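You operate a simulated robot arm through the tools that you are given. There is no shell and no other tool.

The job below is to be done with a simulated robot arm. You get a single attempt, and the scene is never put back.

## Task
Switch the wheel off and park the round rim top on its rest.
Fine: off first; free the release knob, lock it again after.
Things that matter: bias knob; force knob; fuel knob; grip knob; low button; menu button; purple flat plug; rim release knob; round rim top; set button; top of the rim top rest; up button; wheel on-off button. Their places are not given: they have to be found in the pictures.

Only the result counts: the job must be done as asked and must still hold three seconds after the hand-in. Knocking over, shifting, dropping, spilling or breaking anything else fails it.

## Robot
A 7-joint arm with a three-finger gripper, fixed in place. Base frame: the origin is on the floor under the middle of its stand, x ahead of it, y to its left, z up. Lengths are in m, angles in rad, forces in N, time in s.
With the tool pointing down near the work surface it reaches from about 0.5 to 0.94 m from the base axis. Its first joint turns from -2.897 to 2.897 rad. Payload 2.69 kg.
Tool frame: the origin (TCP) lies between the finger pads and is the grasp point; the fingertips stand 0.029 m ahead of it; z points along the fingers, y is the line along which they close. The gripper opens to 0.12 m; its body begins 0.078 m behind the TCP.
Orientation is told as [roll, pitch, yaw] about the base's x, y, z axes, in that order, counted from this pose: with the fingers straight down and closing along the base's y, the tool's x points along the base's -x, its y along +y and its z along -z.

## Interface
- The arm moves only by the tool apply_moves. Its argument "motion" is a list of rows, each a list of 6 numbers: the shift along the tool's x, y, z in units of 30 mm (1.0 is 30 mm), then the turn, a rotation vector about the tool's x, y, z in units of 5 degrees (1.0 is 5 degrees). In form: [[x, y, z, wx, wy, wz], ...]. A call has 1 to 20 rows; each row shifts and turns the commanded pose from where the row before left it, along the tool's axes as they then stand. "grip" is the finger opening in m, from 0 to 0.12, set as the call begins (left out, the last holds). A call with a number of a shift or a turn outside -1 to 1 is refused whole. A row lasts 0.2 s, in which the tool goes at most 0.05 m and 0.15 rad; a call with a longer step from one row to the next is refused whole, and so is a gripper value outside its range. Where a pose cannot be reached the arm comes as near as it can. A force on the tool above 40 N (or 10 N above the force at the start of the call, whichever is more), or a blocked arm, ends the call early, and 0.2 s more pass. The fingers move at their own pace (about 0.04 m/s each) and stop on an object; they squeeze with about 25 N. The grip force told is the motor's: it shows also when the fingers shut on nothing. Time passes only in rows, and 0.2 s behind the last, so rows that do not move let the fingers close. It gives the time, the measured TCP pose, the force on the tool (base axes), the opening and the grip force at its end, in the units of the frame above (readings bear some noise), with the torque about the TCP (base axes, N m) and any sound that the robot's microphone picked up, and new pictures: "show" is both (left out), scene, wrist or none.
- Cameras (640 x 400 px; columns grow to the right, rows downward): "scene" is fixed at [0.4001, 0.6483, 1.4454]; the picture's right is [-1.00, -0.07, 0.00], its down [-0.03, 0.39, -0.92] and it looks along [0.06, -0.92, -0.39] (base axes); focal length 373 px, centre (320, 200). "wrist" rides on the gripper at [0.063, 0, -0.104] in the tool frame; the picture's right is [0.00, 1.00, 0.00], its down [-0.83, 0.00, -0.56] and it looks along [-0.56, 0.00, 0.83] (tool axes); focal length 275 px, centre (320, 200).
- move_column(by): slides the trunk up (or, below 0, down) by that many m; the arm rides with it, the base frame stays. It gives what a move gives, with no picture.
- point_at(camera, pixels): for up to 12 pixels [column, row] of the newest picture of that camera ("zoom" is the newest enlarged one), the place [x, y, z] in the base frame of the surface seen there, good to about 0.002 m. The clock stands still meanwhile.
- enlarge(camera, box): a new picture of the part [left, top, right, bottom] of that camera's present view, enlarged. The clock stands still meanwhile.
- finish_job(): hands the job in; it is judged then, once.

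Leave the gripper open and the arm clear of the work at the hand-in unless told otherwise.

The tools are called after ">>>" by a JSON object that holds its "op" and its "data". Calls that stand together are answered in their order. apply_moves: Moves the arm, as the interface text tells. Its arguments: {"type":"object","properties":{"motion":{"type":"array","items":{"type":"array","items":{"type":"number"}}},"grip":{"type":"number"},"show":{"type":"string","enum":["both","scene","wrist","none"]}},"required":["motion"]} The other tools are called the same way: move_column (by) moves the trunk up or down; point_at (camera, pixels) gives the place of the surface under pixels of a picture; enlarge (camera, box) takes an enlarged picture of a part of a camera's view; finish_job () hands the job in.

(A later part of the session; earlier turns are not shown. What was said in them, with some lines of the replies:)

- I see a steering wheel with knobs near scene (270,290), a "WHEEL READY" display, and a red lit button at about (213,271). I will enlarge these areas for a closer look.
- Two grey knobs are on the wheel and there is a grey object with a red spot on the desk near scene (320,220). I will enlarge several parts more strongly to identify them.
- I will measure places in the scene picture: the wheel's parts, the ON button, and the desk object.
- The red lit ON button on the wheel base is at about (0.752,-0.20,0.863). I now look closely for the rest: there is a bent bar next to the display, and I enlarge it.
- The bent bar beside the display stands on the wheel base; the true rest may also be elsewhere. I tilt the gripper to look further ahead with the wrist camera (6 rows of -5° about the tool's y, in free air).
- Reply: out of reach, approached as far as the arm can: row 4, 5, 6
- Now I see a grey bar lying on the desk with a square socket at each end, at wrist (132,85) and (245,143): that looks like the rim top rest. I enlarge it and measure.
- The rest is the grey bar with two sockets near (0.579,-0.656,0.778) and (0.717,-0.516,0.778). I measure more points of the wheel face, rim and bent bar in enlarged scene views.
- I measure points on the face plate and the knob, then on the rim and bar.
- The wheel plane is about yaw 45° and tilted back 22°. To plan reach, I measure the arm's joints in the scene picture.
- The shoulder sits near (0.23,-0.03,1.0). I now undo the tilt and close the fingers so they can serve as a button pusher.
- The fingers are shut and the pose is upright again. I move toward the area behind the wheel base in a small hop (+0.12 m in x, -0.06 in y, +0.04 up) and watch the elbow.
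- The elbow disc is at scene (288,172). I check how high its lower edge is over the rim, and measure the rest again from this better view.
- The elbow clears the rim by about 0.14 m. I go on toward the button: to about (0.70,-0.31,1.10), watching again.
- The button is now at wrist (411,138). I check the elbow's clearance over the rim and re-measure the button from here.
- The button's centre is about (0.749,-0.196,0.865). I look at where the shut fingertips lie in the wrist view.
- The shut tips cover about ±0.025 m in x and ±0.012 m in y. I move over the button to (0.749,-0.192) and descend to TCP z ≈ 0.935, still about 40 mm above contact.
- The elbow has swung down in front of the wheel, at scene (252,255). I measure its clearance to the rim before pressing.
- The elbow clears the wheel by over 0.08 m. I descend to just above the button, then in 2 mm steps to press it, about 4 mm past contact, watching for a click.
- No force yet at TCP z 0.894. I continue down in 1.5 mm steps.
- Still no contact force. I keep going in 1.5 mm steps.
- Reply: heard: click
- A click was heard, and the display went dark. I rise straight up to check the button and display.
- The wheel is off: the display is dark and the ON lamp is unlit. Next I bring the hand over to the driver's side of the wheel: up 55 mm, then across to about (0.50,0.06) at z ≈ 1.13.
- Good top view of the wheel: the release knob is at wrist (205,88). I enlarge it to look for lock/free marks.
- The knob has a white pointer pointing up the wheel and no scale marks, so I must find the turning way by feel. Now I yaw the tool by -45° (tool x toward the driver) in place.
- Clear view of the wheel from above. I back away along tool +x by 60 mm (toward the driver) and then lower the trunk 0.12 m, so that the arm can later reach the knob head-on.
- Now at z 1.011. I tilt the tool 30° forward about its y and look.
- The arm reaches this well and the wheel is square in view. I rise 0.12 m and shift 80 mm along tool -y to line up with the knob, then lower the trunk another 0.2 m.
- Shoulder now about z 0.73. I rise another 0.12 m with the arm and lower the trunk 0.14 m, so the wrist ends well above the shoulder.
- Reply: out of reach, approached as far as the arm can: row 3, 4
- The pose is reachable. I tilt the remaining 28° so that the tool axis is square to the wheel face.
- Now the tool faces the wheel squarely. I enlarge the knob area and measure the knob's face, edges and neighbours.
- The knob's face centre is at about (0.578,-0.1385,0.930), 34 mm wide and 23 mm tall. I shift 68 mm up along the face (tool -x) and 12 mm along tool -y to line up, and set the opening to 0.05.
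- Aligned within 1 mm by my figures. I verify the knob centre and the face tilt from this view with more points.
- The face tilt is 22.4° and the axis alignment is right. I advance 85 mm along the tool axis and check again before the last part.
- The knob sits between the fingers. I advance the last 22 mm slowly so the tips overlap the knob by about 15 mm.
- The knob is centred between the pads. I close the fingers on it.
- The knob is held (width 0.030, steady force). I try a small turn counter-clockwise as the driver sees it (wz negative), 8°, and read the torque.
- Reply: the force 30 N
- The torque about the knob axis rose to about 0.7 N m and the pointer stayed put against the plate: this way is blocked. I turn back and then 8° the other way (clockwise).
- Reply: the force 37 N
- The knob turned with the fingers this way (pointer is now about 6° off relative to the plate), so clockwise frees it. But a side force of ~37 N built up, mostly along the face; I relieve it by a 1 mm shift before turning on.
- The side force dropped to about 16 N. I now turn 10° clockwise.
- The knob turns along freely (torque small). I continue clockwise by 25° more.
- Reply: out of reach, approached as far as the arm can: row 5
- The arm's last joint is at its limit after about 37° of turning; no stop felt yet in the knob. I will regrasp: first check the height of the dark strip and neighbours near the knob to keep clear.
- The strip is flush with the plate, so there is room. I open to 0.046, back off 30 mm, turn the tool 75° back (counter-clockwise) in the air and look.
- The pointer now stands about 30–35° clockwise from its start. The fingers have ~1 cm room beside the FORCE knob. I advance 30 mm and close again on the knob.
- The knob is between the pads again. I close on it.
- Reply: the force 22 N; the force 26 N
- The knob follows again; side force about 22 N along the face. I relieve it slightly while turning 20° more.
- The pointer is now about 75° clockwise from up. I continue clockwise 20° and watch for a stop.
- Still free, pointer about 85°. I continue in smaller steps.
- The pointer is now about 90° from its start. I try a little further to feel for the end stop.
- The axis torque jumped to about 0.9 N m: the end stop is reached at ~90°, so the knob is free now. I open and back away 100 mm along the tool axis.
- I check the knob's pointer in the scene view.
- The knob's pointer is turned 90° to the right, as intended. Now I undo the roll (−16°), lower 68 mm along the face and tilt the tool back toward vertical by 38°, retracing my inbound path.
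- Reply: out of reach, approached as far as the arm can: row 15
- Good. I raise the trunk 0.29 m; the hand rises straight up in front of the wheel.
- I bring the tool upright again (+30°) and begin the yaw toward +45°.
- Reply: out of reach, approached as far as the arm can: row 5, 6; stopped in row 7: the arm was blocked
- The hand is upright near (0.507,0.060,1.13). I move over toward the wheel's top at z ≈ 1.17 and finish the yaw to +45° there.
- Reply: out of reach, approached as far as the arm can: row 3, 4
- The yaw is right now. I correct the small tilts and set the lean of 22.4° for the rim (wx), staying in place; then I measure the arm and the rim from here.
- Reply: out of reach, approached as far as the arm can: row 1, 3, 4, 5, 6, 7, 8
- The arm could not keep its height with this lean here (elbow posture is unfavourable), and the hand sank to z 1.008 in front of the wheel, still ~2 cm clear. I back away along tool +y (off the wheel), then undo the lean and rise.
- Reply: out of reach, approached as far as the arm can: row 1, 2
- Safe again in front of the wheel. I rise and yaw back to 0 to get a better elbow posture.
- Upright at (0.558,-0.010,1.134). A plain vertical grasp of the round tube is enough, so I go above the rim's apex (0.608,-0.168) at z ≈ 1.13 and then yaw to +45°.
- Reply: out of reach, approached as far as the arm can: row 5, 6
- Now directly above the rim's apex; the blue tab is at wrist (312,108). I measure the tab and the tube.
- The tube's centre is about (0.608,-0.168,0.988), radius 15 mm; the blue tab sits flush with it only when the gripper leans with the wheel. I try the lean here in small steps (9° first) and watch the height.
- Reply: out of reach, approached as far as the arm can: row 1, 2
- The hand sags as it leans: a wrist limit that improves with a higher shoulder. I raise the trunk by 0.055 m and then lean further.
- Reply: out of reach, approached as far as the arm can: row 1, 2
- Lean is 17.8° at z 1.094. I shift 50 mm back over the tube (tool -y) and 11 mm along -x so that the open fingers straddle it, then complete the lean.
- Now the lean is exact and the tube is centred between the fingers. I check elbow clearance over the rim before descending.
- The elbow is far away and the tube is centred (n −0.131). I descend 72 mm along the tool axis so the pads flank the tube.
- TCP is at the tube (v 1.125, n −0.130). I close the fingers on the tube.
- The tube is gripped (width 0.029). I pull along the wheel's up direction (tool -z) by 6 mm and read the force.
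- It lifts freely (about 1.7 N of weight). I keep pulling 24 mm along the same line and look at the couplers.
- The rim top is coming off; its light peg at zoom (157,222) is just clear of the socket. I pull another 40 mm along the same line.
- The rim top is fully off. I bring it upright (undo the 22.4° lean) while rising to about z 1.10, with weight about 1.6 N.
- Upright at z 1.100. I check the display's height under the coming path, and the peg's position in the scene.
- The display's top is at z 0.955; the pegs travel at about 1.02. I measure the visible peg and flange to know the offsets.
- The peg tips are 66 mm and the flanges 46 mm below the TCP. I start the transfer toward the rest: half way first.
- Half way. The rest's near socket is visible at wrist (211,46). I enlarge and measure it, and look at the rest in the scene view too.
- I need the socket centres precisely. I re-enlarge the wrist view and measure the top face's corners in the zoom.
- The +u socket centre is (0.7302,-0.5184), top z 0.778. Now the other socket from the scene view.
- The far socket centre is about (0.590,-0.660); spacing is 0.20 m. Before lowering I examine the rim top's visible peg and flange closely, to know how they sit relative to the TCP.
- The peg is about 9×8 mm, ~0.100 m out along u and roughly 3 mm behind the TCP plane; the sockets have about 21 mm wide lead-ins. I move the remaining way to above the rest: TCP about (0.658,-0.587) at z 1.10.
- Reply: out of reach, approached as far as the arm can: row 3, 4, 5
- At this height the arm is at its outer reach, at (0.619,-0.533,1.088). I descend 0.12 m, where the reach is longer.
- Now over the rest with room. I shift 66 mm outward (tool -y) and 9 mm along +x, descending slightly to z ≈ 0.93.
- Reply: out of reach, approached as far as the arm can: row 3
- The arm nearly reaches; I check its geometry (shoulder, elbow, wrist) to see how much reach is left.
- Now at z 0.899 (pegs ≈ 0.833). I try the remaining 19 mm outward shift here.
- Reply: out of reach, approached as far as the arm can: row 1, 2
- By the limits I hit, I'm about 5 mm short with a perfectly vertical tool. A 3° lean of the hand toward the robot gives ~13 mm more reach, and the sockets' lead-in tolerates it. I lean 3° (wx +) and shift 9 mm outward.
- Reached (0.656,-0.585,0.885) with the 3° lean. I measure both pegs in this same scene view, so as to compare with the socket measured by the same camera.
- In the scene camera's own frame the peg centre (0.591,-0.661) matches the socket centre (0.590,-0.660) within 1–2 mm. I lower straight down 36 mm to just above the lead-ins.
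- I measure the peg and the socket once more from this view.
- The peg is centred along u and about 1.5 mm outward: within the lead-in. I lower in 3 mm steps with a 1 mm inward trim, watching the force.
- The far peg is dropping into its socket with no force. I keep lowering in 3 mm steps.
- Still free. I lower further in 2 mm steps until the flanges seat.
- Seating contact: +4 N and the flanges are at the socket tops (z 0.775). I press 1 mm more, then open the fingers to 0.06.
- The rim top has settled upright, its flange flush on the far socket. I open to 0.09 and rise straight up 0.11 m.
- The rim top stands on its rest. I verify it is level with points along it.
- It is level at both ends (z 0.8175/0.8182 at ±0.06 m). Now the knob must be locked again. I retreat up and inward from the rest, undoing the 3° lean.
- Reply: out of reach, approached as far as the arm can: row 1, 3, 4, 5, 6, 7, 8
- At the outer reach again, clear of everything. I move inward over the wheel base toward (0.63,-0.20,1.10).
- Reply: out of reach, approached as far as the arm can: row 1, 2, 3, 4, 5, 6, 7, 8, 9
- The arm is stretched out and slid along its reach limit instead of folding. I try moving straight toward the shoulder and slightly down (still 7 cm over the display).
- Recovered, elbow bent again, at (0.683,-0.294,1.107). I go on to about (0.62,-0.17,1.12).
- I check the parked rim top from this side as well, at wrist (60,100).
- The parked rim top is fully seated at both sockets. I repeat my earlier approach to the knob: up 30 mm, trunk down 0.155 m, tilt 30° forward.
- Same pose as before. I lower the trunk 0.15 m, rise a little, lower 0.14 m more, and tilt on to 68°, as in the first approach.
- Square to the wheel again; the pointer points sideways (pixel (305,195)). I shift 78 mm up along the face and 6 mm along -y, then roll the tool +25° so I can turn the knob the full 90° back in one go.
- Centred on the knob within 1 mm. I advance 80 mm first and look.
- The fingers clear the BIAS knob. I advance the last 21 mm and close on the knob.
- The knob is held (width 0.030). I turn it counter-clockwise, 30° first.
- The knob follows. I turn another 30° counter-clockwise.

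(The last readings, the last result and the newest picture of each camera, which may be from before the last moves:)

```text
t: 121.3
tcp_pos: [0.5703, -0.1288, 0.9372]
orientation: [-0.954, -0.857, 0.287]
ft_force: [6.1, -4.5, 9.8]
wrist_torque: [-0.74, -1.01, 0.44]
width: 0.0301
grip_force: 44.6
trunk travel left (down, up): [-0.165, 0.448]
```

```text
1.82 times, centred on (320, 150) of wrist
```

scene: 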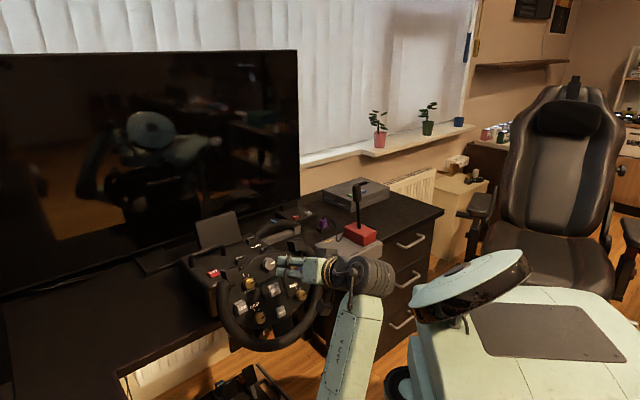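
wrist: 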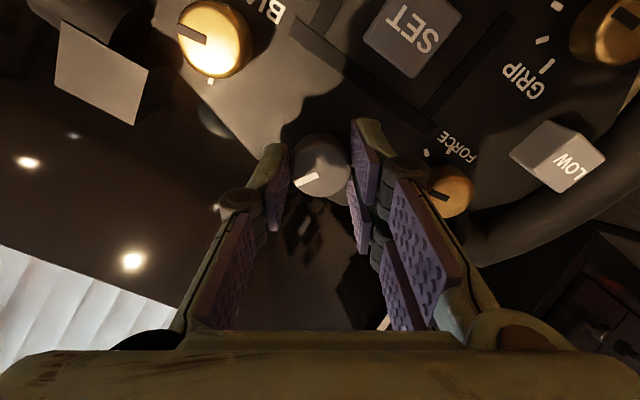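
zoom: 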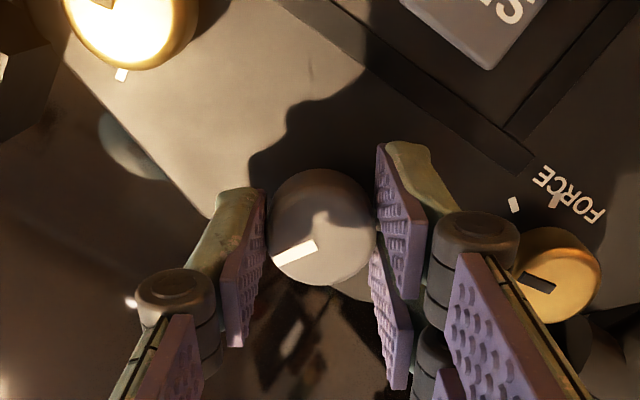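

60° done. I turn 20° more, then check torque.

>>> {"op": "apply_moves", "data": {"motion": [[0, 0, 0, 0, 0, -1], [0, 0, 0, 0, 0, -1], [0, 0, 0, 0, 0, -1], [0, 0, 0, 0, 0, -1]], "show": "wrist"}}

>>> {"op": "enlarge", "data": {"camera": "wrist", "box": [160, 40, 480, 260]}}

```text
t: 122.3
tcp_pos: [0.5702, -0.1284, 0.9366]
orientation: [-1.106, -0.554, 0.519]
ft_force: [2.6, -6.6, 12.3]
wrist_torque: [-0.32, -0.09, -0.3]
width: 0.0297
grip_force: 45.2
trunk travel left (down, up): [-0.165, 0.448]
```

wrist: 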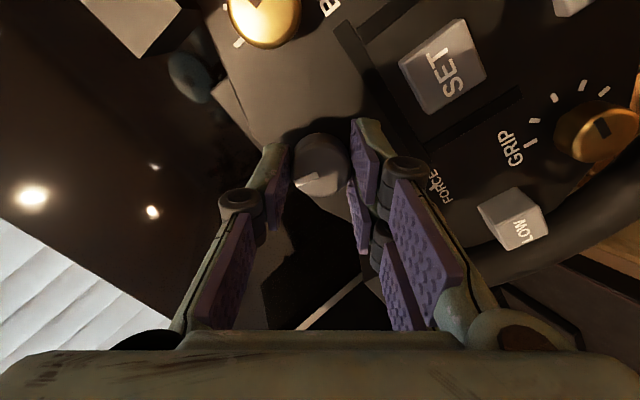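

```text
1.82 times, centred on (320, 150) of wrist
```

zoom: 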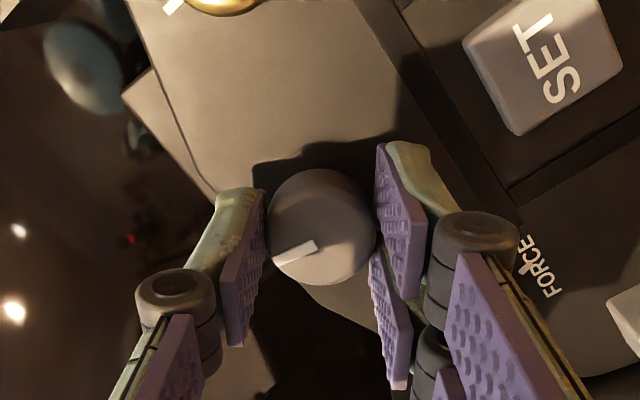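

80° turned, no stop yet. I go on 10° and then feel for the stop.

>>> {"op": "apply_moves", "data": {"motion": [[0, 0, 0, 0, 0, -0.8], [0, 0, 0, 0, 0, -0.8], [0, 0, 0, 0, 0, 0]], "show": "none"}}

>>> {"op": "apply_moves", "data": {"motion": [[0, 0, 0, 0, 0, -0.5], [0, 0, 0, 0, 0, 0]], "show": "wrist"}}

>>> {"op": "enlarge", "data": {"camera": "wrist", "box": [160, 40, 480, 260]}}

```text
t: 123.1
tcp_pos: [0.5709, -0.1289, 0.9381]
orientation: [-1.141, -0.43, 0.589]
ft_force: [6.2, -4.8, 18.7]
wrist_torque: [-0.28, 0.02, -0.57]
width: 0.0301
grip_force: 45.0
trunk travel left (down, up): [-0.165, 0.448]
```

```text
t: 123.7
tcp_pos: [0.57, -0.129, 0.9382]
orientation: [-1.151, -0.394, 0.61]
ft_force: [8.6, -6.0, 20.3]
wrist_torque: [-0.41, -0.54, 0.16]
width: 0.0302
grip_force: 45.1
trunk travel left (down, up): [-0.165, 0.448]
```

wrist: 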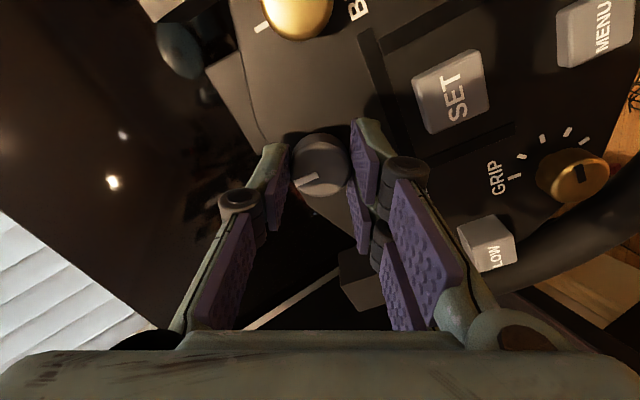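

```text
1.82 times, centred on (320, 150) of wrist
```

zoom: 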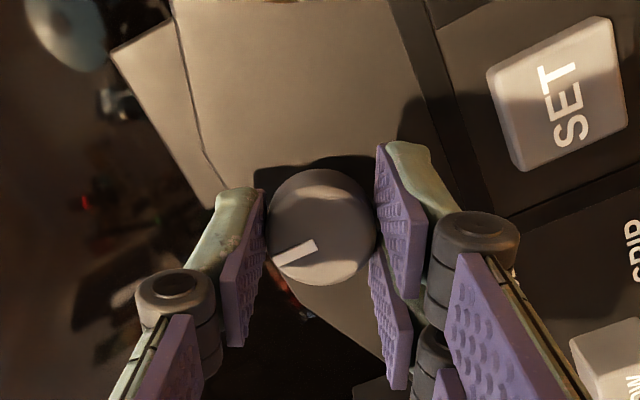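

About 90° turned by the readings, still no end torque. I continue in 2.5° steps until the stop is felt.

>>> {"op": "apply_moves", "data": {"motion": [[0, 0, 0, 0, 0, -0.5], [0, 0, 0, 0, 0, 0]], "show": "none"}}

>>> {"op": "apply_moves", "data": {"motion": [[0, 0, 0, 0, 0, -0.5], [0, 0, 0, 0, 0, 0]], "show": "wrist"}}

>>> {"op": "enlarge", "data": {"camera": "wrist", "box": [160, 40, 480, 260]}}

```text
t: 124.3
tcp_pos: [0.5699, -0.128, 0.9386]
orientation: [-1.157, -0.352, 0.629]
ft_force: [16.7, -7.5, 24.0]
wrist_torque: [-0.13, -0.64, -0.13]
width: 0.0303
grip_force: 44.7
trunk travel left (down, up): [-0.165, 0.448]
```

```text
t: 124.9
tcp_pos: [0.5704, -0.1287, 0.9375]
orientation: [-1.165, -0.312, 0.647]
ft_force: [17.2, -11.5, 23.2]
wrist_torque: [-0.29, -0.77, 0.0]
width: 0.0302
grip_force: 45.1
trunk travel left (down, up): [-0.165, 0.448]
```

wrist: 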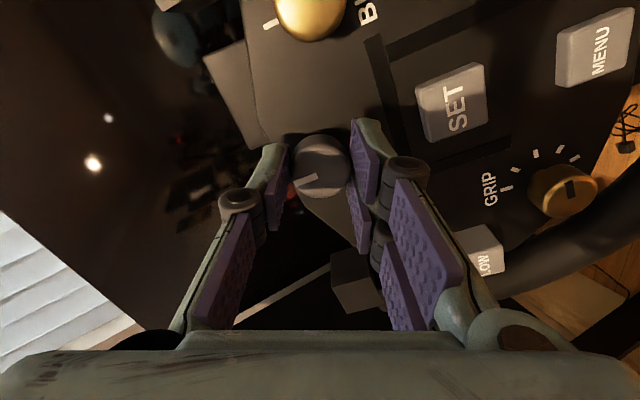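

```text
1.82 times, centred on (320, 150) of wrist
```

zoom: 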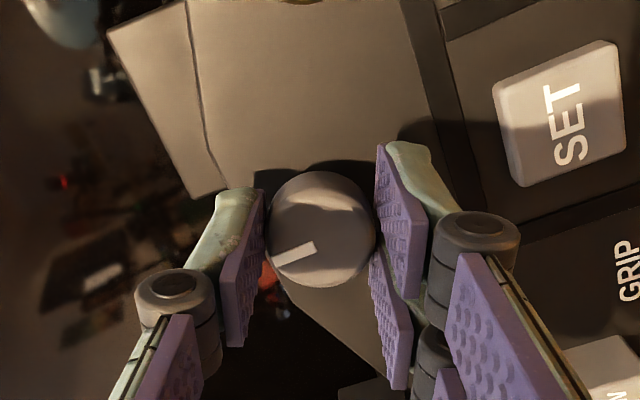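

Torque about the axis is starting to rise (0.3–0.4 N m), and side force is 30 N. I relieve the side force a bit and turn 3° more to confirm the lock stop.

>>> {"op": "apply_moves", "data": {"motion": [[-0.01, -0.03, 0.01, 0, 0, 0], [0, 0, 0, 0, 0, -0.6], [0, 0, 0, 0, 0, 0]], "show": "wrist"}}

>>> {"op": "enlarge", "data": {"camera": "wrist", "box": [160, 40, 480, 260]}}

```text
t: 125.7
tcp_pos: [0.5704, -0.1276, 0.9363]
orientation: [-1.165, -0.263, 0.669]
ft_force: [7.3, 2.7, 15.0]
wrist_torque: [0.07, -0.8, 0.14]
width: 0.0306
grip_force: 45.0
trunk travel left (down, up): [-0.165, 0.448]
```

wrist: 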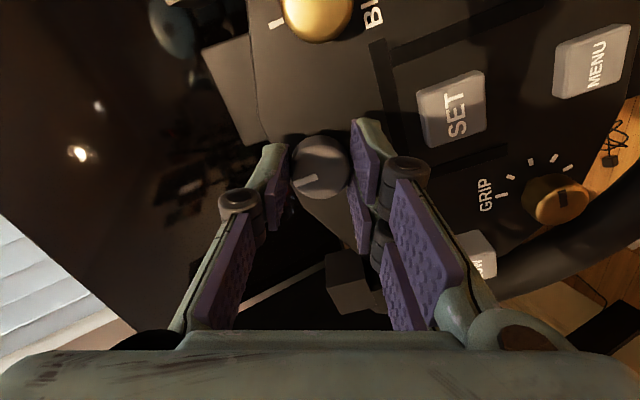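

```text
1.82 times, centred on (320, 150) of wrist
```

zoom: 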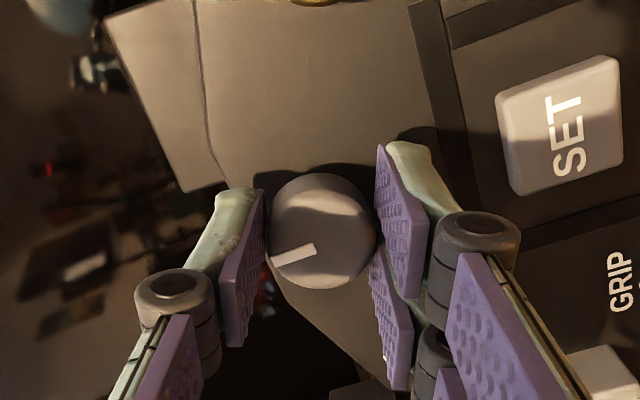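

The torque is 0.5 N m and the fingers begin to slip on the knob. One more 3° to be sure that it is at the stop.

>>> {"op": "apply_moves", "data": {"motion": [[0, -0.01, 0, 0, 0, -0.6], [0, 0, 0, 0, 0, 0]], "show": "wrist"}}

>>> {"op": "enlarge", "data": {"camera": "wrist", "box": [160, 40, 480, 260]}}

```text
t: 126.3
tcp_pos: [0.5702, -0.1285, 0.9377]
orientation: [-1.168, -0.213, 0.69]
ft_force: [0.8, 9.1, 7.4]
wrist_torque: [0.22, -0.51, 0.42]
width: 0.0303
grip_force: 45.0
trunk travel left (down, up): [-0.165, 0.448]
```

wrist: 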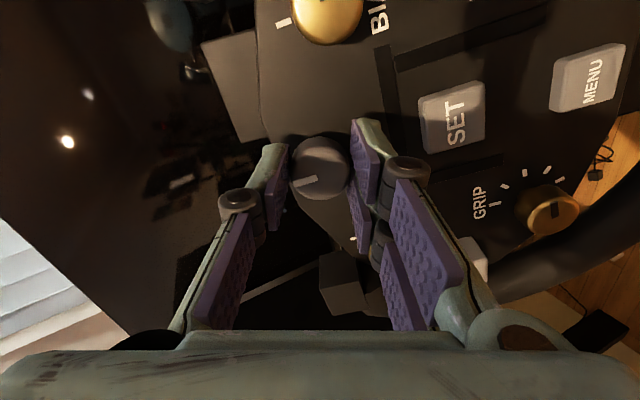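

```text
1.82 times, centred on (320, 150) of wrist
```

zoom: 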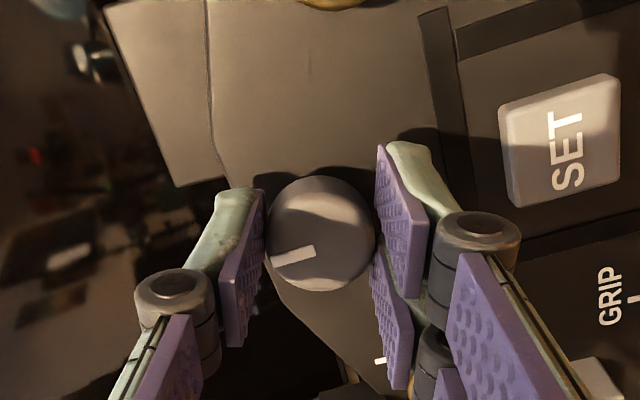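

The pointer is now parallel to the plate's up direction and the fingers slip: the knob is back at its locked stop. I open and back off 100 mm.

>>> {"op": "apply_moves", "data": {"motion": [[0, 0, 0, 0, 0, 0], [0, 0, 0, 0, 0, 0], [0, 0, -0.4, 0, 0, 0], [0, 0, -0.6, 0, 0, 0], [0, 0, -1, 0, 0, 0], [0, 0, -1, 0, 0, 0], [0, 0, -0.6, 0, 0, 0]], "grip": 0.046, "show": "both"}}

>>> {"op": "enlarge", "data": {"camera": "scene", "box": [225, 230, 315, 300]}}

```text
t: 127.9
tcp_pos: [0.5038, -0.0574, 0.9785]
orientation: [-1.17, -0.215, 0.688]
ft_force: [0.7, 0.0, -0.9]
wrist_torque: [-0.01, -0.01, 0.02]
width: 0.0459
grip_force: 0.1
trunk travel left (down, up): [-0.165, 0.448]
```

scene: 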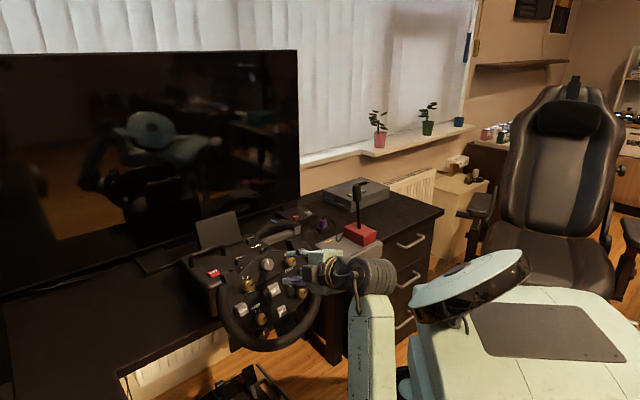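
wrist: 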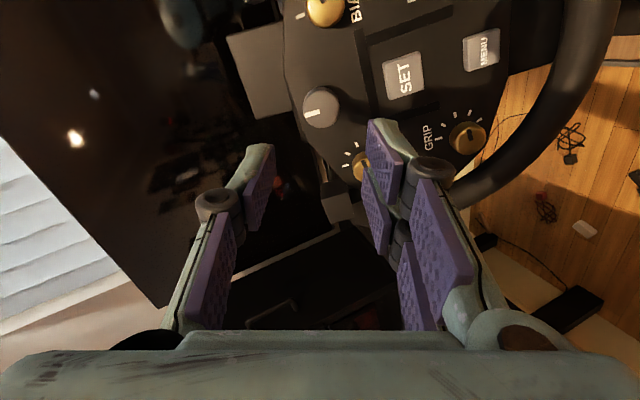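

```text
5.71 times, centred on (270, 265) of scene
```

zoom: 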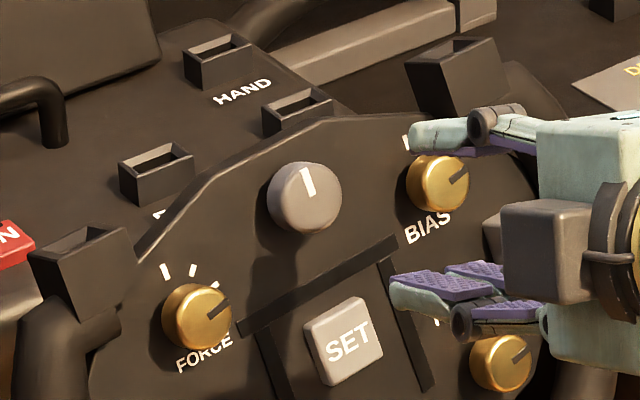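

The pointer is up again, but comparing with my earlier picture the whole wheel seems turned about 5° counter-clockwise (FORCE is lower, BIAS higher). I roll the tool back upright and measure the wheel's angle.

>>> {"op": "apply_moves", "data": {"motion": [[0, 0, -0.3, 0, 0, 1], [0, 0, -0.3, 0, 0, 1], [0, 0, -0.3, 0, 0, 1], [0, 0, 0, 0, 0, 1], [0, 0, 0, 0, 0, 1], [0, 0, 0, 0, 0, 1], [0, 0, 0, 0, 0, 1], [0, 0, 0, 0, 0, 1], [0, 0, 0, 0, 0, 1], [0, 0, 0, 0, 0, 1], [0, 0, 0, 0, 0, 1], [0, 0, 0, 0, 0, 1], [0, 0, 0, 0, 0, 1], [0, 0, 0, 0, 0, 1], [0, 0, 0, 0, 0, 1], [0.75, 0, 0, 0, 0, 0], [0.75, 0, 0, 0, 0, 0], [0.75, 0, 0, 0, 0, 0]], "grip": 0, "show": "both"}}

```text
t: 131.7
tcp_pos: [0.4664, -0.0239, 0.9259]
orientation: [-0.067, -1.182, -0.716]
ft_force: [-0.1, -0.6, -0.9]
wrist_torque: [0.0, 0.02, 0.01]
width: 0.0
grip_force: 25.1
trunk travel left (down, up): [-0.165, 0.448]
```

scene: 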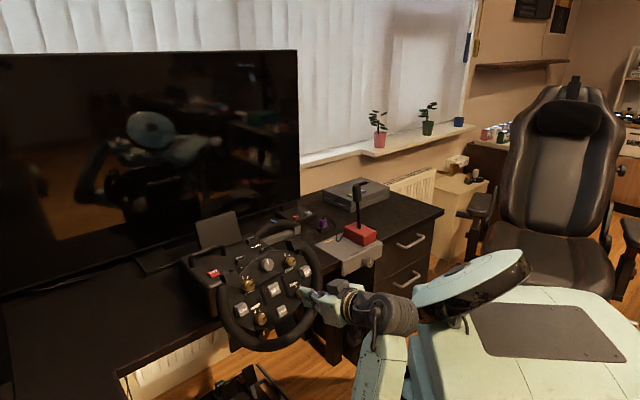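
wrist: 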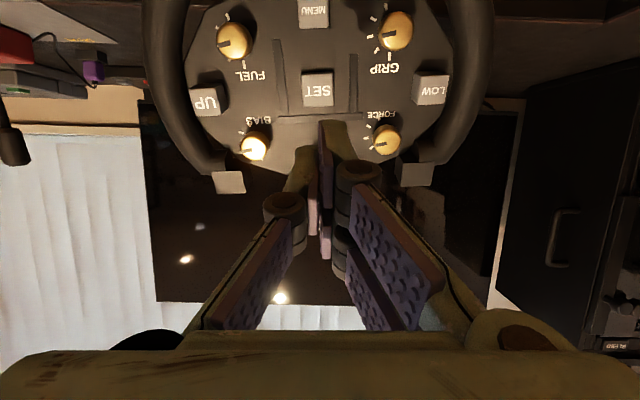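

I measure paired features on both sides of the wheel (BIAS/FORCE, FUEL/GRIP, UP/LOW) to get its angle.

>>> {"op": "enlarge", "data": {"camera": "wrist", "box": [150, 0, 490, 210]}}

>>> {"op": "point_at", "data": {"camera": "wrist", "pixels": [[254, 149], [385, 142], [231, 42], [396, 32], [205, 101], [430, 89], [318, 90], [230, 181], [415, 173], [313, 12]]}}

>>> {"op": "enlarge", "data": {"camera": "scene", "box": [180, 200, 340, 360]}}

```text
1.88 times, centred on (320, 105) of wrist
```

zoom: 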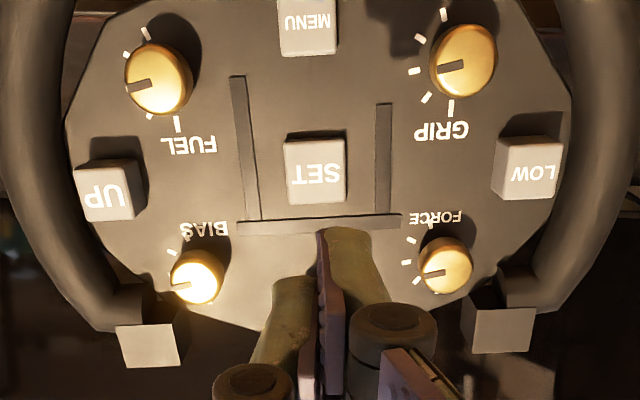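

```text
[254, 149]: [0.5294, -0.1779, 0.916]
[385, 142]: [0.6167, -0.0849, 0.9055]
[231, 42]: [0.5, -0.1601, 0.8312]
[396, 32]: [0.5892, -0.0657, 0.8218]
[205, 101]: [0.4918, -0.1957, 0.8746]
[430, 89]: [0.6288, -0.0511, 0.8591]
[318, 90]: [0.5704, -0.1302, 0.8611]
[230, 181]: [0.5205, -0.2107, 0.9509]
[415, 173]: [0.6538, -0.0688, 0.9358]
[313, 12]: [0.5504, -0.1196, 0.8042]
```

```text
2.50 times, centred on (260, 280) of scene
```

zoom: 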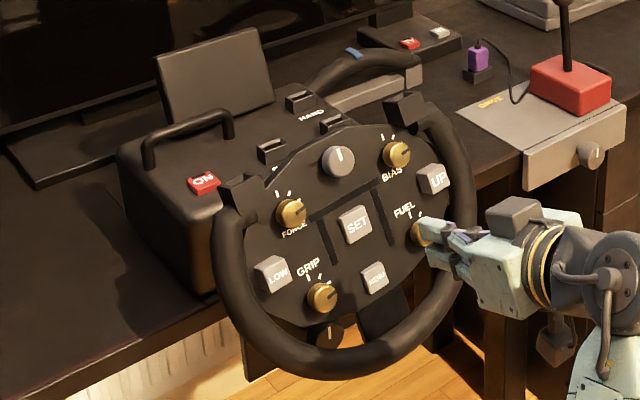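

The wheel is turned about 4.7° counter-clockwise (left side low). It was level before, so I will turn it back by pressing down on the right coupler with shut fingers. I measure that coupler's edges first.

>>> {"op": "point_at", "data": {"camera": "wrist", "pixels": [[232, 191], [217, 190], [244, 190], [230, 175], [229, 186], [400, 184], [430, 183], [415, 183], [280, 160], [415, 165]]}}

>>> {"op": "enlarge", "data": {"camera": "wrist", "box": [190, 120, 290, 210]}}

```text
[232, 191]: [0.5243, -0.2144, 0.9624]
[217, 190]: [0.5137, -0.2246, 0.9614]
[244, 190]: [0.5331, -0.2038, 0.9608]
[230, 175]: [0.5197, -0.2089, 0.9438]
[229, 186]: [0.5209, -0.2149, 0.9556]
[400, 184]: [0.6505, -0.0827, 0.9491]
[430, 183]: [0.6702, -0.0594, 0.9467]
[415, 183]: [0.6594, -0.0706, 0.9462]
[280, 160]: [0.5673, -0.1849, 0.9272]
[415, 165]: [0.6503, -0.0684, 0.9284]
```

```text
4.44 times, centred on (240, 165) of wrist
```

zoom: 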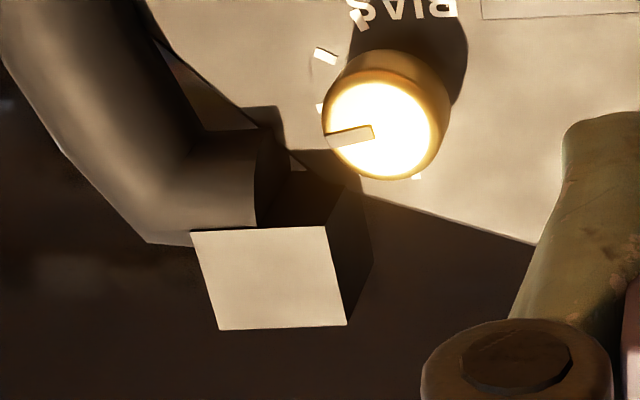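

The right coupler's top edge is at v ≈ 1.0915 (u 0.203–0.234), its front face at n −0.116. I first move in the air to 20 mm above it, still 13 cm in front.

>>> {"op": "apply_moves", "data": {"motion": [[-0.99, -0.69, 0, 0, 0, 0], [-0.99, -0.69, 0, 0, 0, 0], [-0.99, -0.69, 0, 0, 0, 0], [-0.99, -0.69, 0, 0, 0, 0], [-0.99, -0.69, 0, 0, 0, 0]], "show": "both"}}

```text
t: 132.9
tcp_pos: [0.4507, -0.1185, 1.0299]
orientation: [-0.072, -1.18, -0.711]
ft_force: [-1.1, 0.2, -0.9]
wrist_torque: [0.01, 0.0, 0.0]
width: 0.0
grip_force: 25.2
out of reach, approached as far as the arm can: row 4, 5
trunk travel left (down, up): [-0.165, 0.448]
```

scene: 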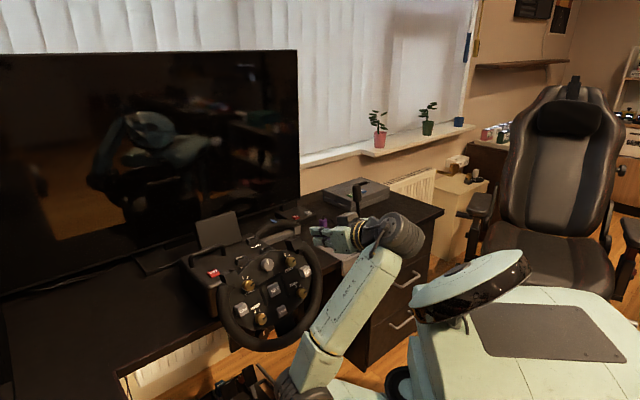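
wrist: 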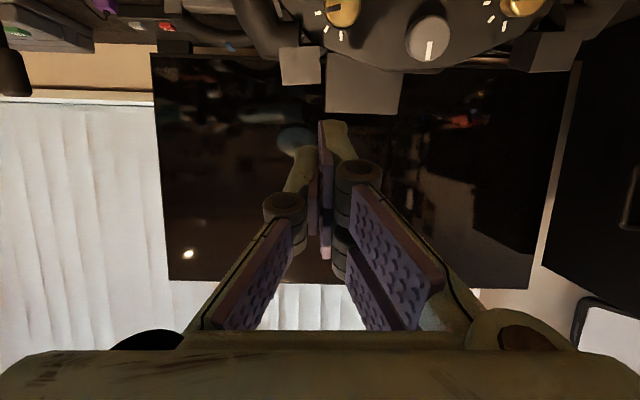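

Slightly short of the height; I raise the trunk 0.05 m and then shift sideways 26 mm.

>>> {"op": "move_column", "data": {"by": 0.05}}

>>> {"op": "apply_moves", "data": {"motion": [[0.25, -0.43, 0, 0, 0, 0], [0.25, -0.43, 0, 0, 0, 0]], "show": "wrist"}}

```text
t: 133.8
tcp_pos: [0.4504, -0.119, 1.0806]
orientation: [-0.07, -1.181, -0.718]
ft_force: [-0.9, 0.2, -0.4]
wrist_torque: [0.01, 0.0, -0.03]
width: 0.0
grip_force: 25.1
trunk travel left (down, up): [-0.215, 0.398]
```

```text
t: 134.4
tcp_pos: [0.4296, -0.1327, 1.0621]
orientation: [-0.071, -1.183, -0.718]
ft_force: [0.2, 0.0, -0.1]
wrist_torque: [0.02, 0.02, -0.02]
width: 0.0
grip_force: 24.9
out of reach, approached as far as the arm can: row 2
trunk travel left (down, up): [-0.215, 0.398]
```

wrist: 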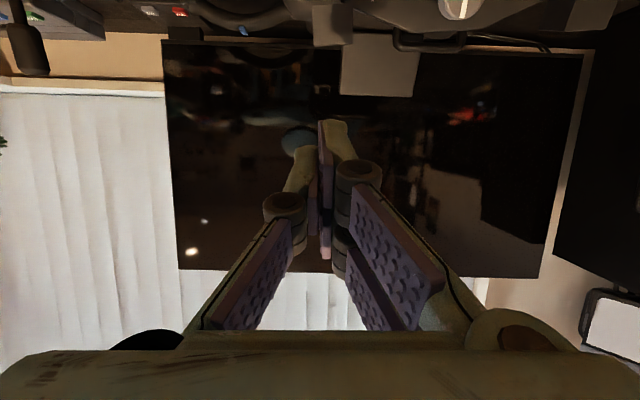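

Now at u 0.210, v 1.133, 17 mm above the coupler top. I advance 0.135 m over the coupler.

>>> {"op": "apply_moves", "data": {"motion": [[0, 0, 1, 0, 0, 0], [0, 0, 1, 0, 0, 0], [0, 0, 1, 0, 0, 0], [0, 0, 0.8, 0, 0, 0], [0, 0, 0.7, 0, 0, 0]], "show": "both"}}

>>> {"op": "enlarge", "data": {"camera": "scene", "box": [230, 210, 340, 300]}}

```text
t: 135.6
tcp_pos: [0.5181, -0.2237, 1.0124]
orientation: [-0.07, -1.181, -0.717]
ft_force: [0.4, 0.4, 0.0]
wrist_torque: [-0.02, 0.0, -0.02]
width: 0.0
grip_force: 24.9
trunk travel left (down, up): [-0.215, 0.398]
```

scene: 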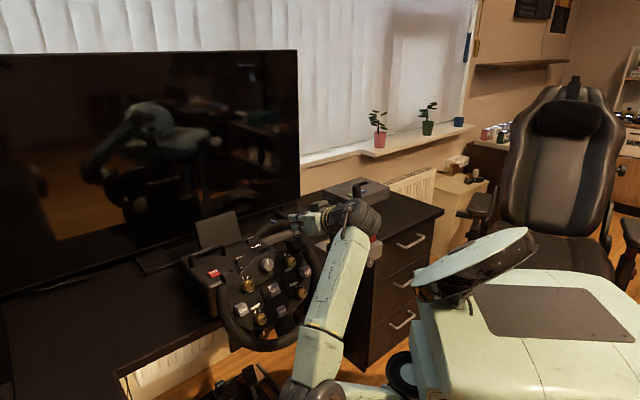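
wrist: 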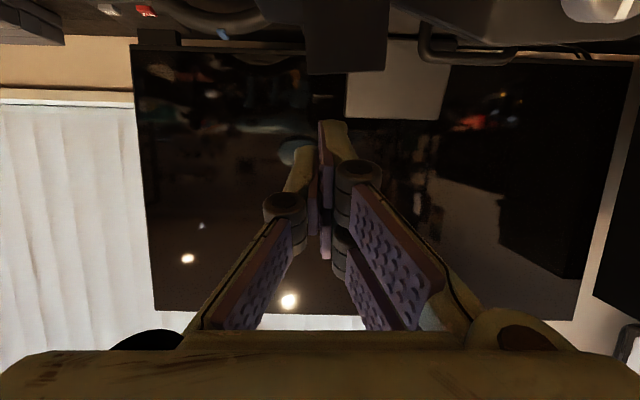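

```text
4.44 times, centred on (285, 255) of scene
```

zoom: 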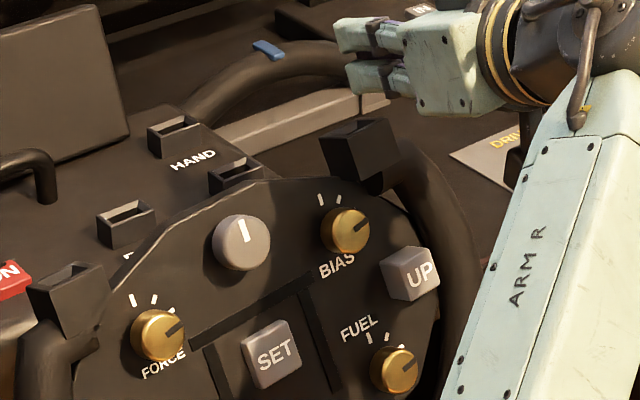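

The fingers are above the right coupler. I check that the forearm clears the rim on the right.

>>> {"op": "point_at", "data": {"camera": "zoom", "pixels": [[470, 370], [500, 250], [540, 130], [455, 210], [440, 330], [360, 130], [345, 160], [380, 80], [350, 40]]}}

```text
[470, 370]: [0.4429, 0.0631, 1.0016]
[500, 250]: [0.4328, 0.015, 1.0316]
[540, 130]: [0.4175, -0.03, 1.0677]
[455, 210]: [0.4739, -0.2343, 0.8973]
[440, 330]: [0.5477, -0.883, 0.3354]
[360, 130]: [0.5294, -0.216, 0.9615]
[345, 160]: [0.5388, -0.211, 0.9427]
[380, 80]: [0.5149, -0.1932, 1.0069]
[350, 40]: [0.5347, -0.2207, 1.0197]
```

The forearm is well clear. I lower 18 mm along the face (tool +x), then press in 1.5 mm steps.

>>> {"op": "apply_moves", "data": {"motion": [[0.3, 0, 0, 0, 0, 0], [0.3, 0, 0, 0, 0, 0], [0.05, 0, 0, 0, 0, 0], [0.05, 0, 0, 0, 0, 0]], "show": "none"}}

>>> {"op": "apply_moves", "data": {"motion": [[0.05, 0, 0, 0, 0, 0], [0.05, 0, 0, 0, 0, 0]], "show": "scene"}}

>>> {"op": "enlarge", "data": {"camera": "scene", "box": [225, 230, 315, 300]}}

```text
t: 136.6
tcp_pos: [0.5132, -0.2181, 0.9923]
orientation: [-0.069, -1.182, -0.717]
ft_force: [0.3, 0.8, 2.1]
wrist_torque: [-0.01, 0.0, 0.01]
width: 0.0001
grip_force: 25.1
trunk travel left (down, up): [-0.215, 0.398]
```

```text
t: 137.2
tcp_pos: [0.5123, -0.2154, 0.9894]
orientation: [-0.069, -1.18, -0.716]
ft_force: [-0.1, -1.5, 2.0]
wrist_torque: [-0.1, -0.05, -0.02]
width: 0.0
grip_force: 25.1
trunk travel left (down, up): [-0.215, 0.398]
```

scene: 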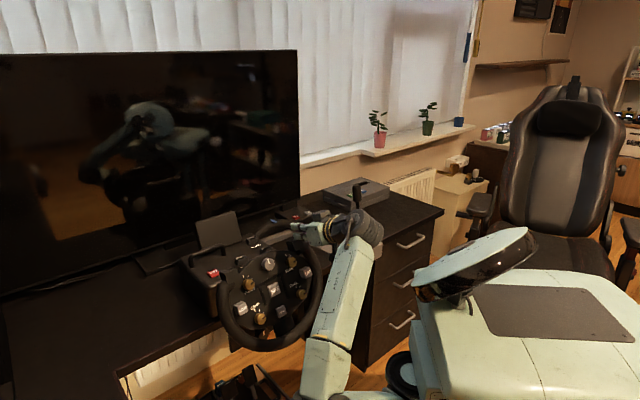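

```text
5.71 times, centred on (270, 265) of scene
```

zoom: 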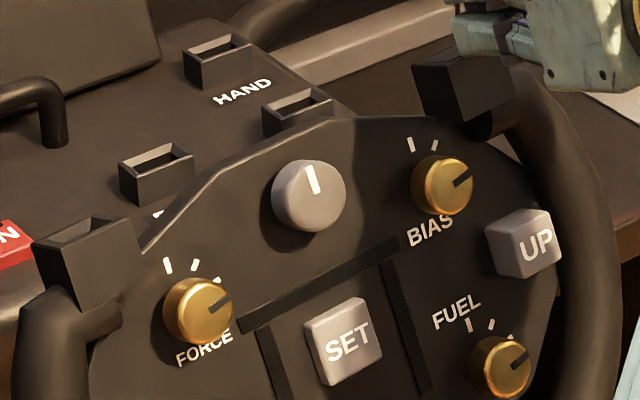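

The wheel already turns back easily (2–3 N). I press 3 mm more and look again.

>>> {"op": "apply_moves", "data": {"motion": [[0.05, 0, 0, 0, 0, 0], [0.05, 0, 0, 0, 0, 0]], "show": "scene"}}

>>> {"op": "enlarge", "data": {"camera": "scene", "box": [225, 230, 315, 300]}}

```text
t: 137.8
tcp_pos: [0.5108, -0.2152, 0.9868]
orientation: [-0.07, -1.181, -0.719]
ft_force: [-0.8, -2.9, 3.8]
wrist_torque: [-0.1, 0.03, -0.08]
width: 0.0
grip_force: 24.8
trunk travel left (down, up): [-0.215, 0.398]
```

scene: 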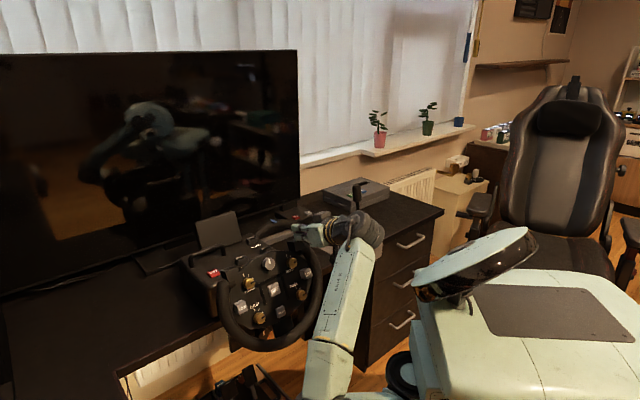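

```text
5.71 times, centred on (270, 265) of scene
```

zoom: 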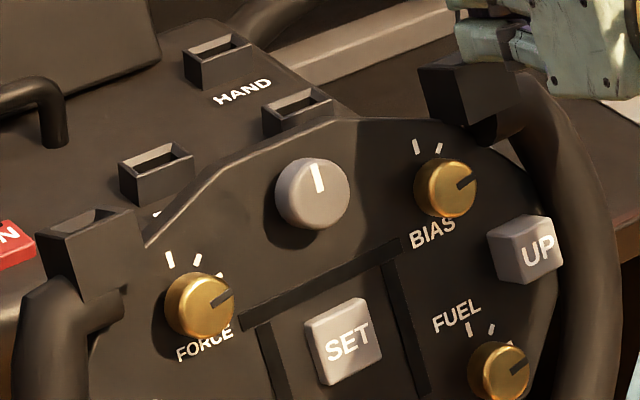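

About 2° remain by the pixel comparison (FORCE–BIAS line). I press 2.5 mm more.

>>> {"op": "apply_moves", "data": {"motion": [[0.045, 0, 0, 0, 0, 0], [0.04, 0, 0, 0, 0, 0]], "show": "scene"}}

>>> {"op": "enlarge", "data": {"camera": "scene", "box": [225, 230, 325, 300]}}

```text
t: 138.4
tcp_pos: [0.5099, -0.2127, 0.9846]
orientation: [-0.07, -1.181, -0.72]
ft_force: [-1.6, -3.2, 5.5]
wrist_torque: [-0.13, -0.04, -0.08]
width: 0.0
grip_force: 25.3
trunk travel left (down, up): [-0.215, 0.398]
```

scene: 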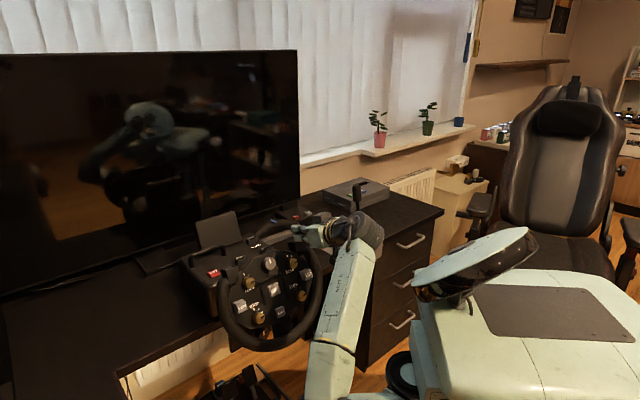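

```text
5.71 times, centred on (275, 265) of scene
```

zoom: 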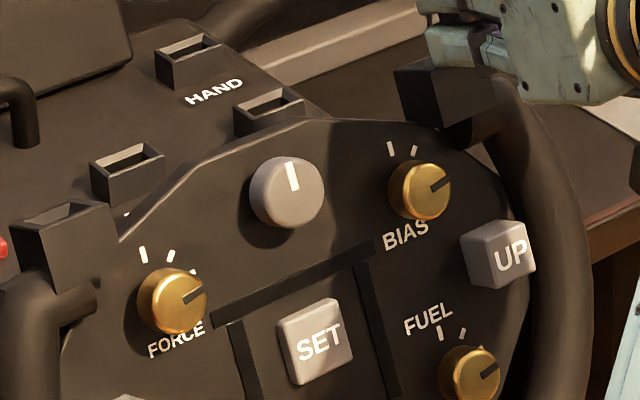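

This view now matches my very first picture (FORCE (172,300), BIAS (420,190), release knob (287,192) in the same zoom). I lift off the coupler and check that the wheel stays.

>>> {"op": "apply_moves", "data": {"motion": [[-0.2, 0, 0, 0, 0, 0], [-0.5, 0, 0, 0, 0, 0], [-0.2, 0, 0, 0, 0, 0], [0, 0, -1, 0, 0, 0], [0, 0, -1, 0, 0, 0], [0, 0, -1, 0, 0, 0], [0, 0, -1, 0, 0, 0]], "show": "both"}}

>>> {"op": "enlarge", "data": {"camera": "scene", "box": [225, 230, 325, 300]}}

```text
t: 140.0
tcp_pos: [0.4414, -0.143, 1.0565]
orientation: [-0.068, -1.178, -0.719]
ft_force: [-0.3, 0.1, -0.6]
wrist_torque: [0.01, 0.0, -0.04]
width: 0.0
grip_force: 25.3
trunk travel left (down, up): [-0.215, 0.398]
```

scene: 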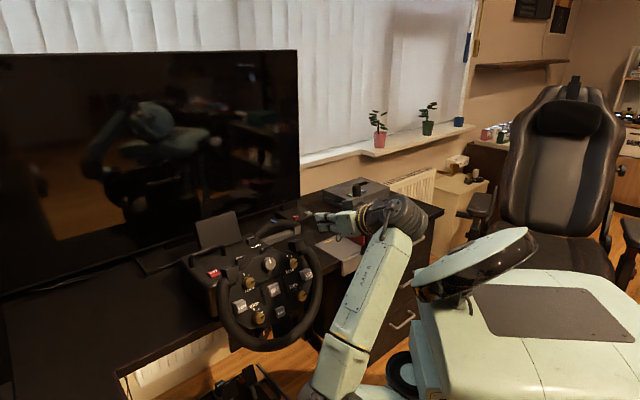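
wrist: 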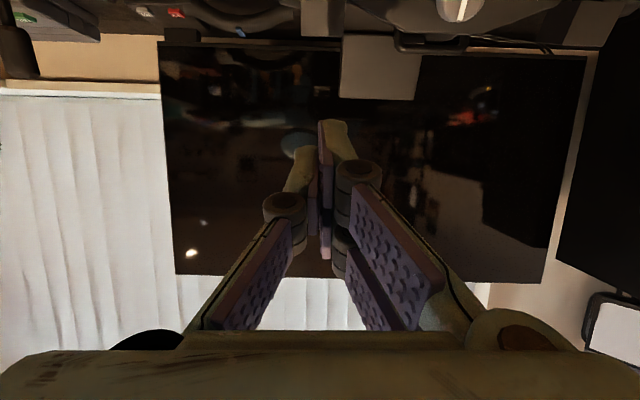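

```text
5.71 times, centred on (275, 265) of scene
```

zoom: 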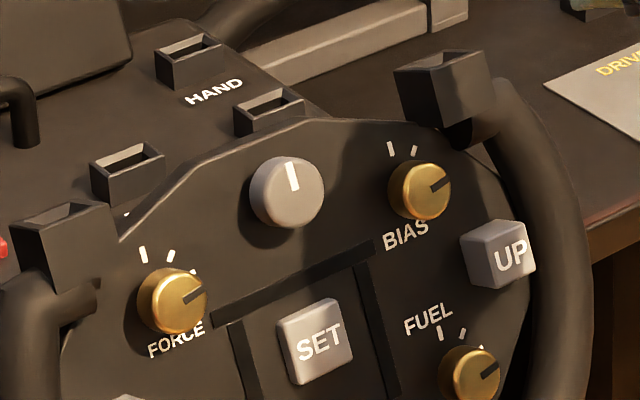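

The wheel stays level, the knob's pointer is as in the first picture. I raise the trunk 0.25 m to clear the work and open the gripper.

>>> {"op": "move_column", "data": {"by": 0.25}}

>>> {"op": "apply_moves", "data": {"motion": [[0, 0, 0, 0, 0, 0], [0, 0, 0, 0, 0, 0], [0, 0, 0, 0, 0, 0], [0, 0, 0, 0, 0, 0], [0, 0, 0, 0, 0, 0], [0, 0, 0, 0, 0, 0], [0, 0, 0, 0, 0, 0]], "grip": 0.12, "show": "both"}}

>>> {"op": "enlarge", "data": {"camera": "scene", "box": [170, 200, 340, 360]}}

>>> {"op": "enlarge", "data": {"camera": "scene", "box": [238, 190, 328, 255]}}

```text
t: 142.6
tcp_pos: [0.4405, -0.1423, 1.3052]
orientation: [-0.072, -1.18, -0.718]
ft_force: [0.0, 0.1, -0.1]
wrist_torque: [-0.01, -0.02, -0.01]
width: 0.0
grip_force: 25.1
trunk travel left (down, up): [-0.465, 0.148]
```

```text
t: 144.2
tcp_pos: [0.4403, -0.1433, 1.3048]
orientation: [-0.069, -1.181, -0.718]
ft_force: [-0.6, 0.7, 1.0]
wrist_torque: [-0.01, -0.01, -0.01]
width: 0.1189
grip_force: 0.0
trunk travel left (down, up): [-0.465, 0.148]
```

scene: 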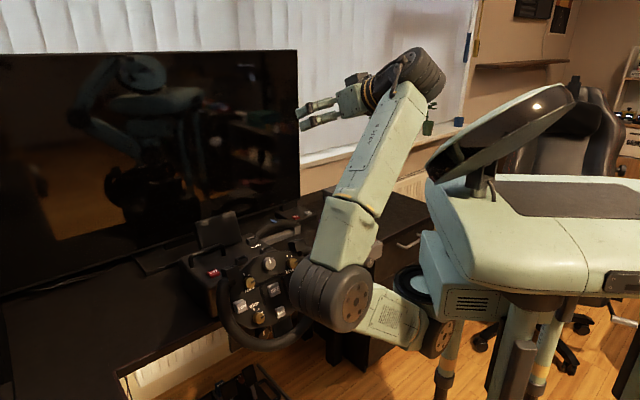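
wrist: 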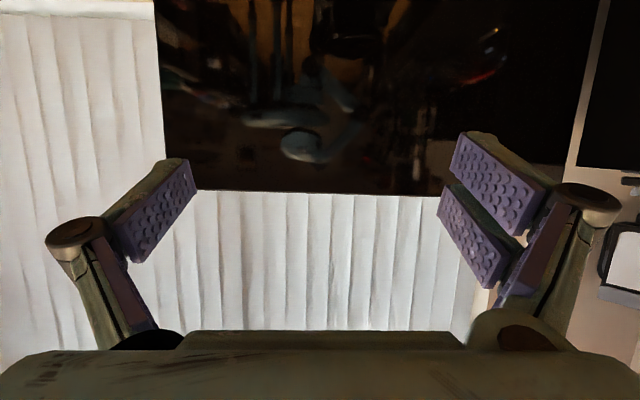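

```text
2.50 times, centred on (255, 280) of scene
```

zoom: 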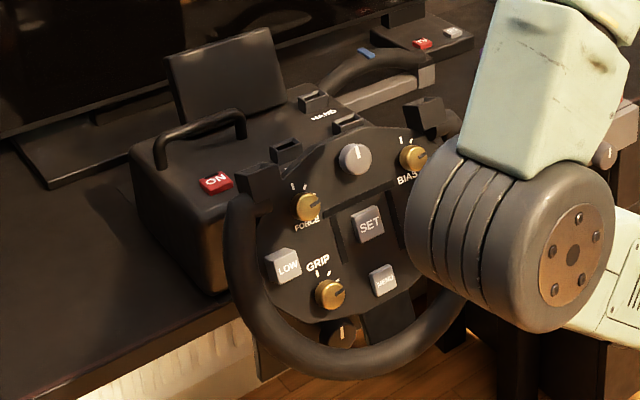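

```text
6.15 times, centred on (283, 222) of scene
```

zoom: 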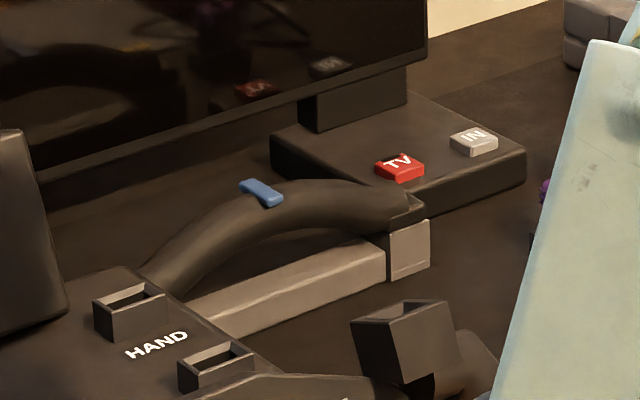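

All looks right: wheel off, rim top parked, knob up. I check that the elbow is clear of the wheel before handing in.

>>> {"op": "point_at", "data": {"camera": "scene", "pixels": [[300, 290], [320, 325], [345, 300], [290, 280], [345, 225], [315, 270]]}}

>>> {"op": "enlarge", "data": {"camera": "scene", "box": [225, 230, 325, 300]}}

```text
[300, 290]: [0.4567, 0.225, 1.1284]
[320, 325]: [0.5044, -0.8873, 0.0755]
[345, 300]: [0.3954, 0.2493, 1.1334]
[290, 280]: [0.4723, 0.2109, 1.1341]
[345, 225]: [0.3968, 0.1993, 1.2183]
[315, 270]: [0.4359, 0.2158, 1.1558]
```

```text
5.71 times, centred on (275, 265) of scene
```

zoom: 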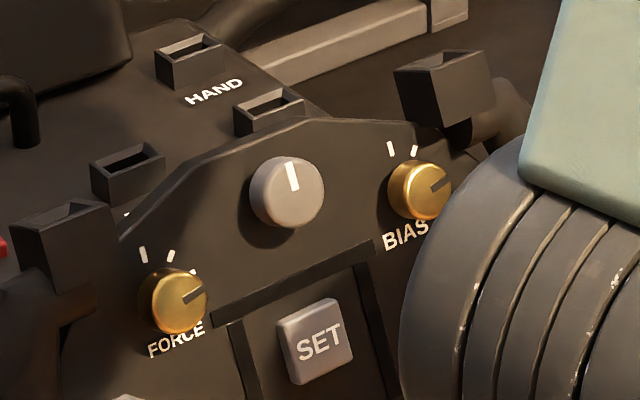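

The display is dark and the ON lamp is out. The rim top sits level in both sockets of its rest, and the release knob is back at its locked mark. The wheel angle and the other knobs match the first picture. The gripper is open and the arm is clear: the elbow is at z 1.13, about 0.2 m in front of the wheel. I hand the job in.

>>> {"op": "finish_job", "data": {}}

```text
The job is handed in.
```

The wheel is switched off, the round rim top is parked on its rest, and the rim release knob is locked again. The job is handed in; I have not seen the judgement.

- **Off first:** I pressed the wheel's ON button. It clicked, the display went dark and the lamp went out.
- **Release knob:** I turned it about 90° clockwise to free the rim top. After parking I turned it back until it stopped, and its pointer is where it started.
- **Rim top:** It stands in both sockets of the rest. Its height matches at both ends to within 1 mm.
- **One slip, corrected:** Locking the knob turned the whole steering wheel about 5° counter-clockwise. I pushed it back by pressing on the right coupler, and the wheel and knobs then matched my first picture.

The gripper is open and the arm is clear of the wheel and the rest.
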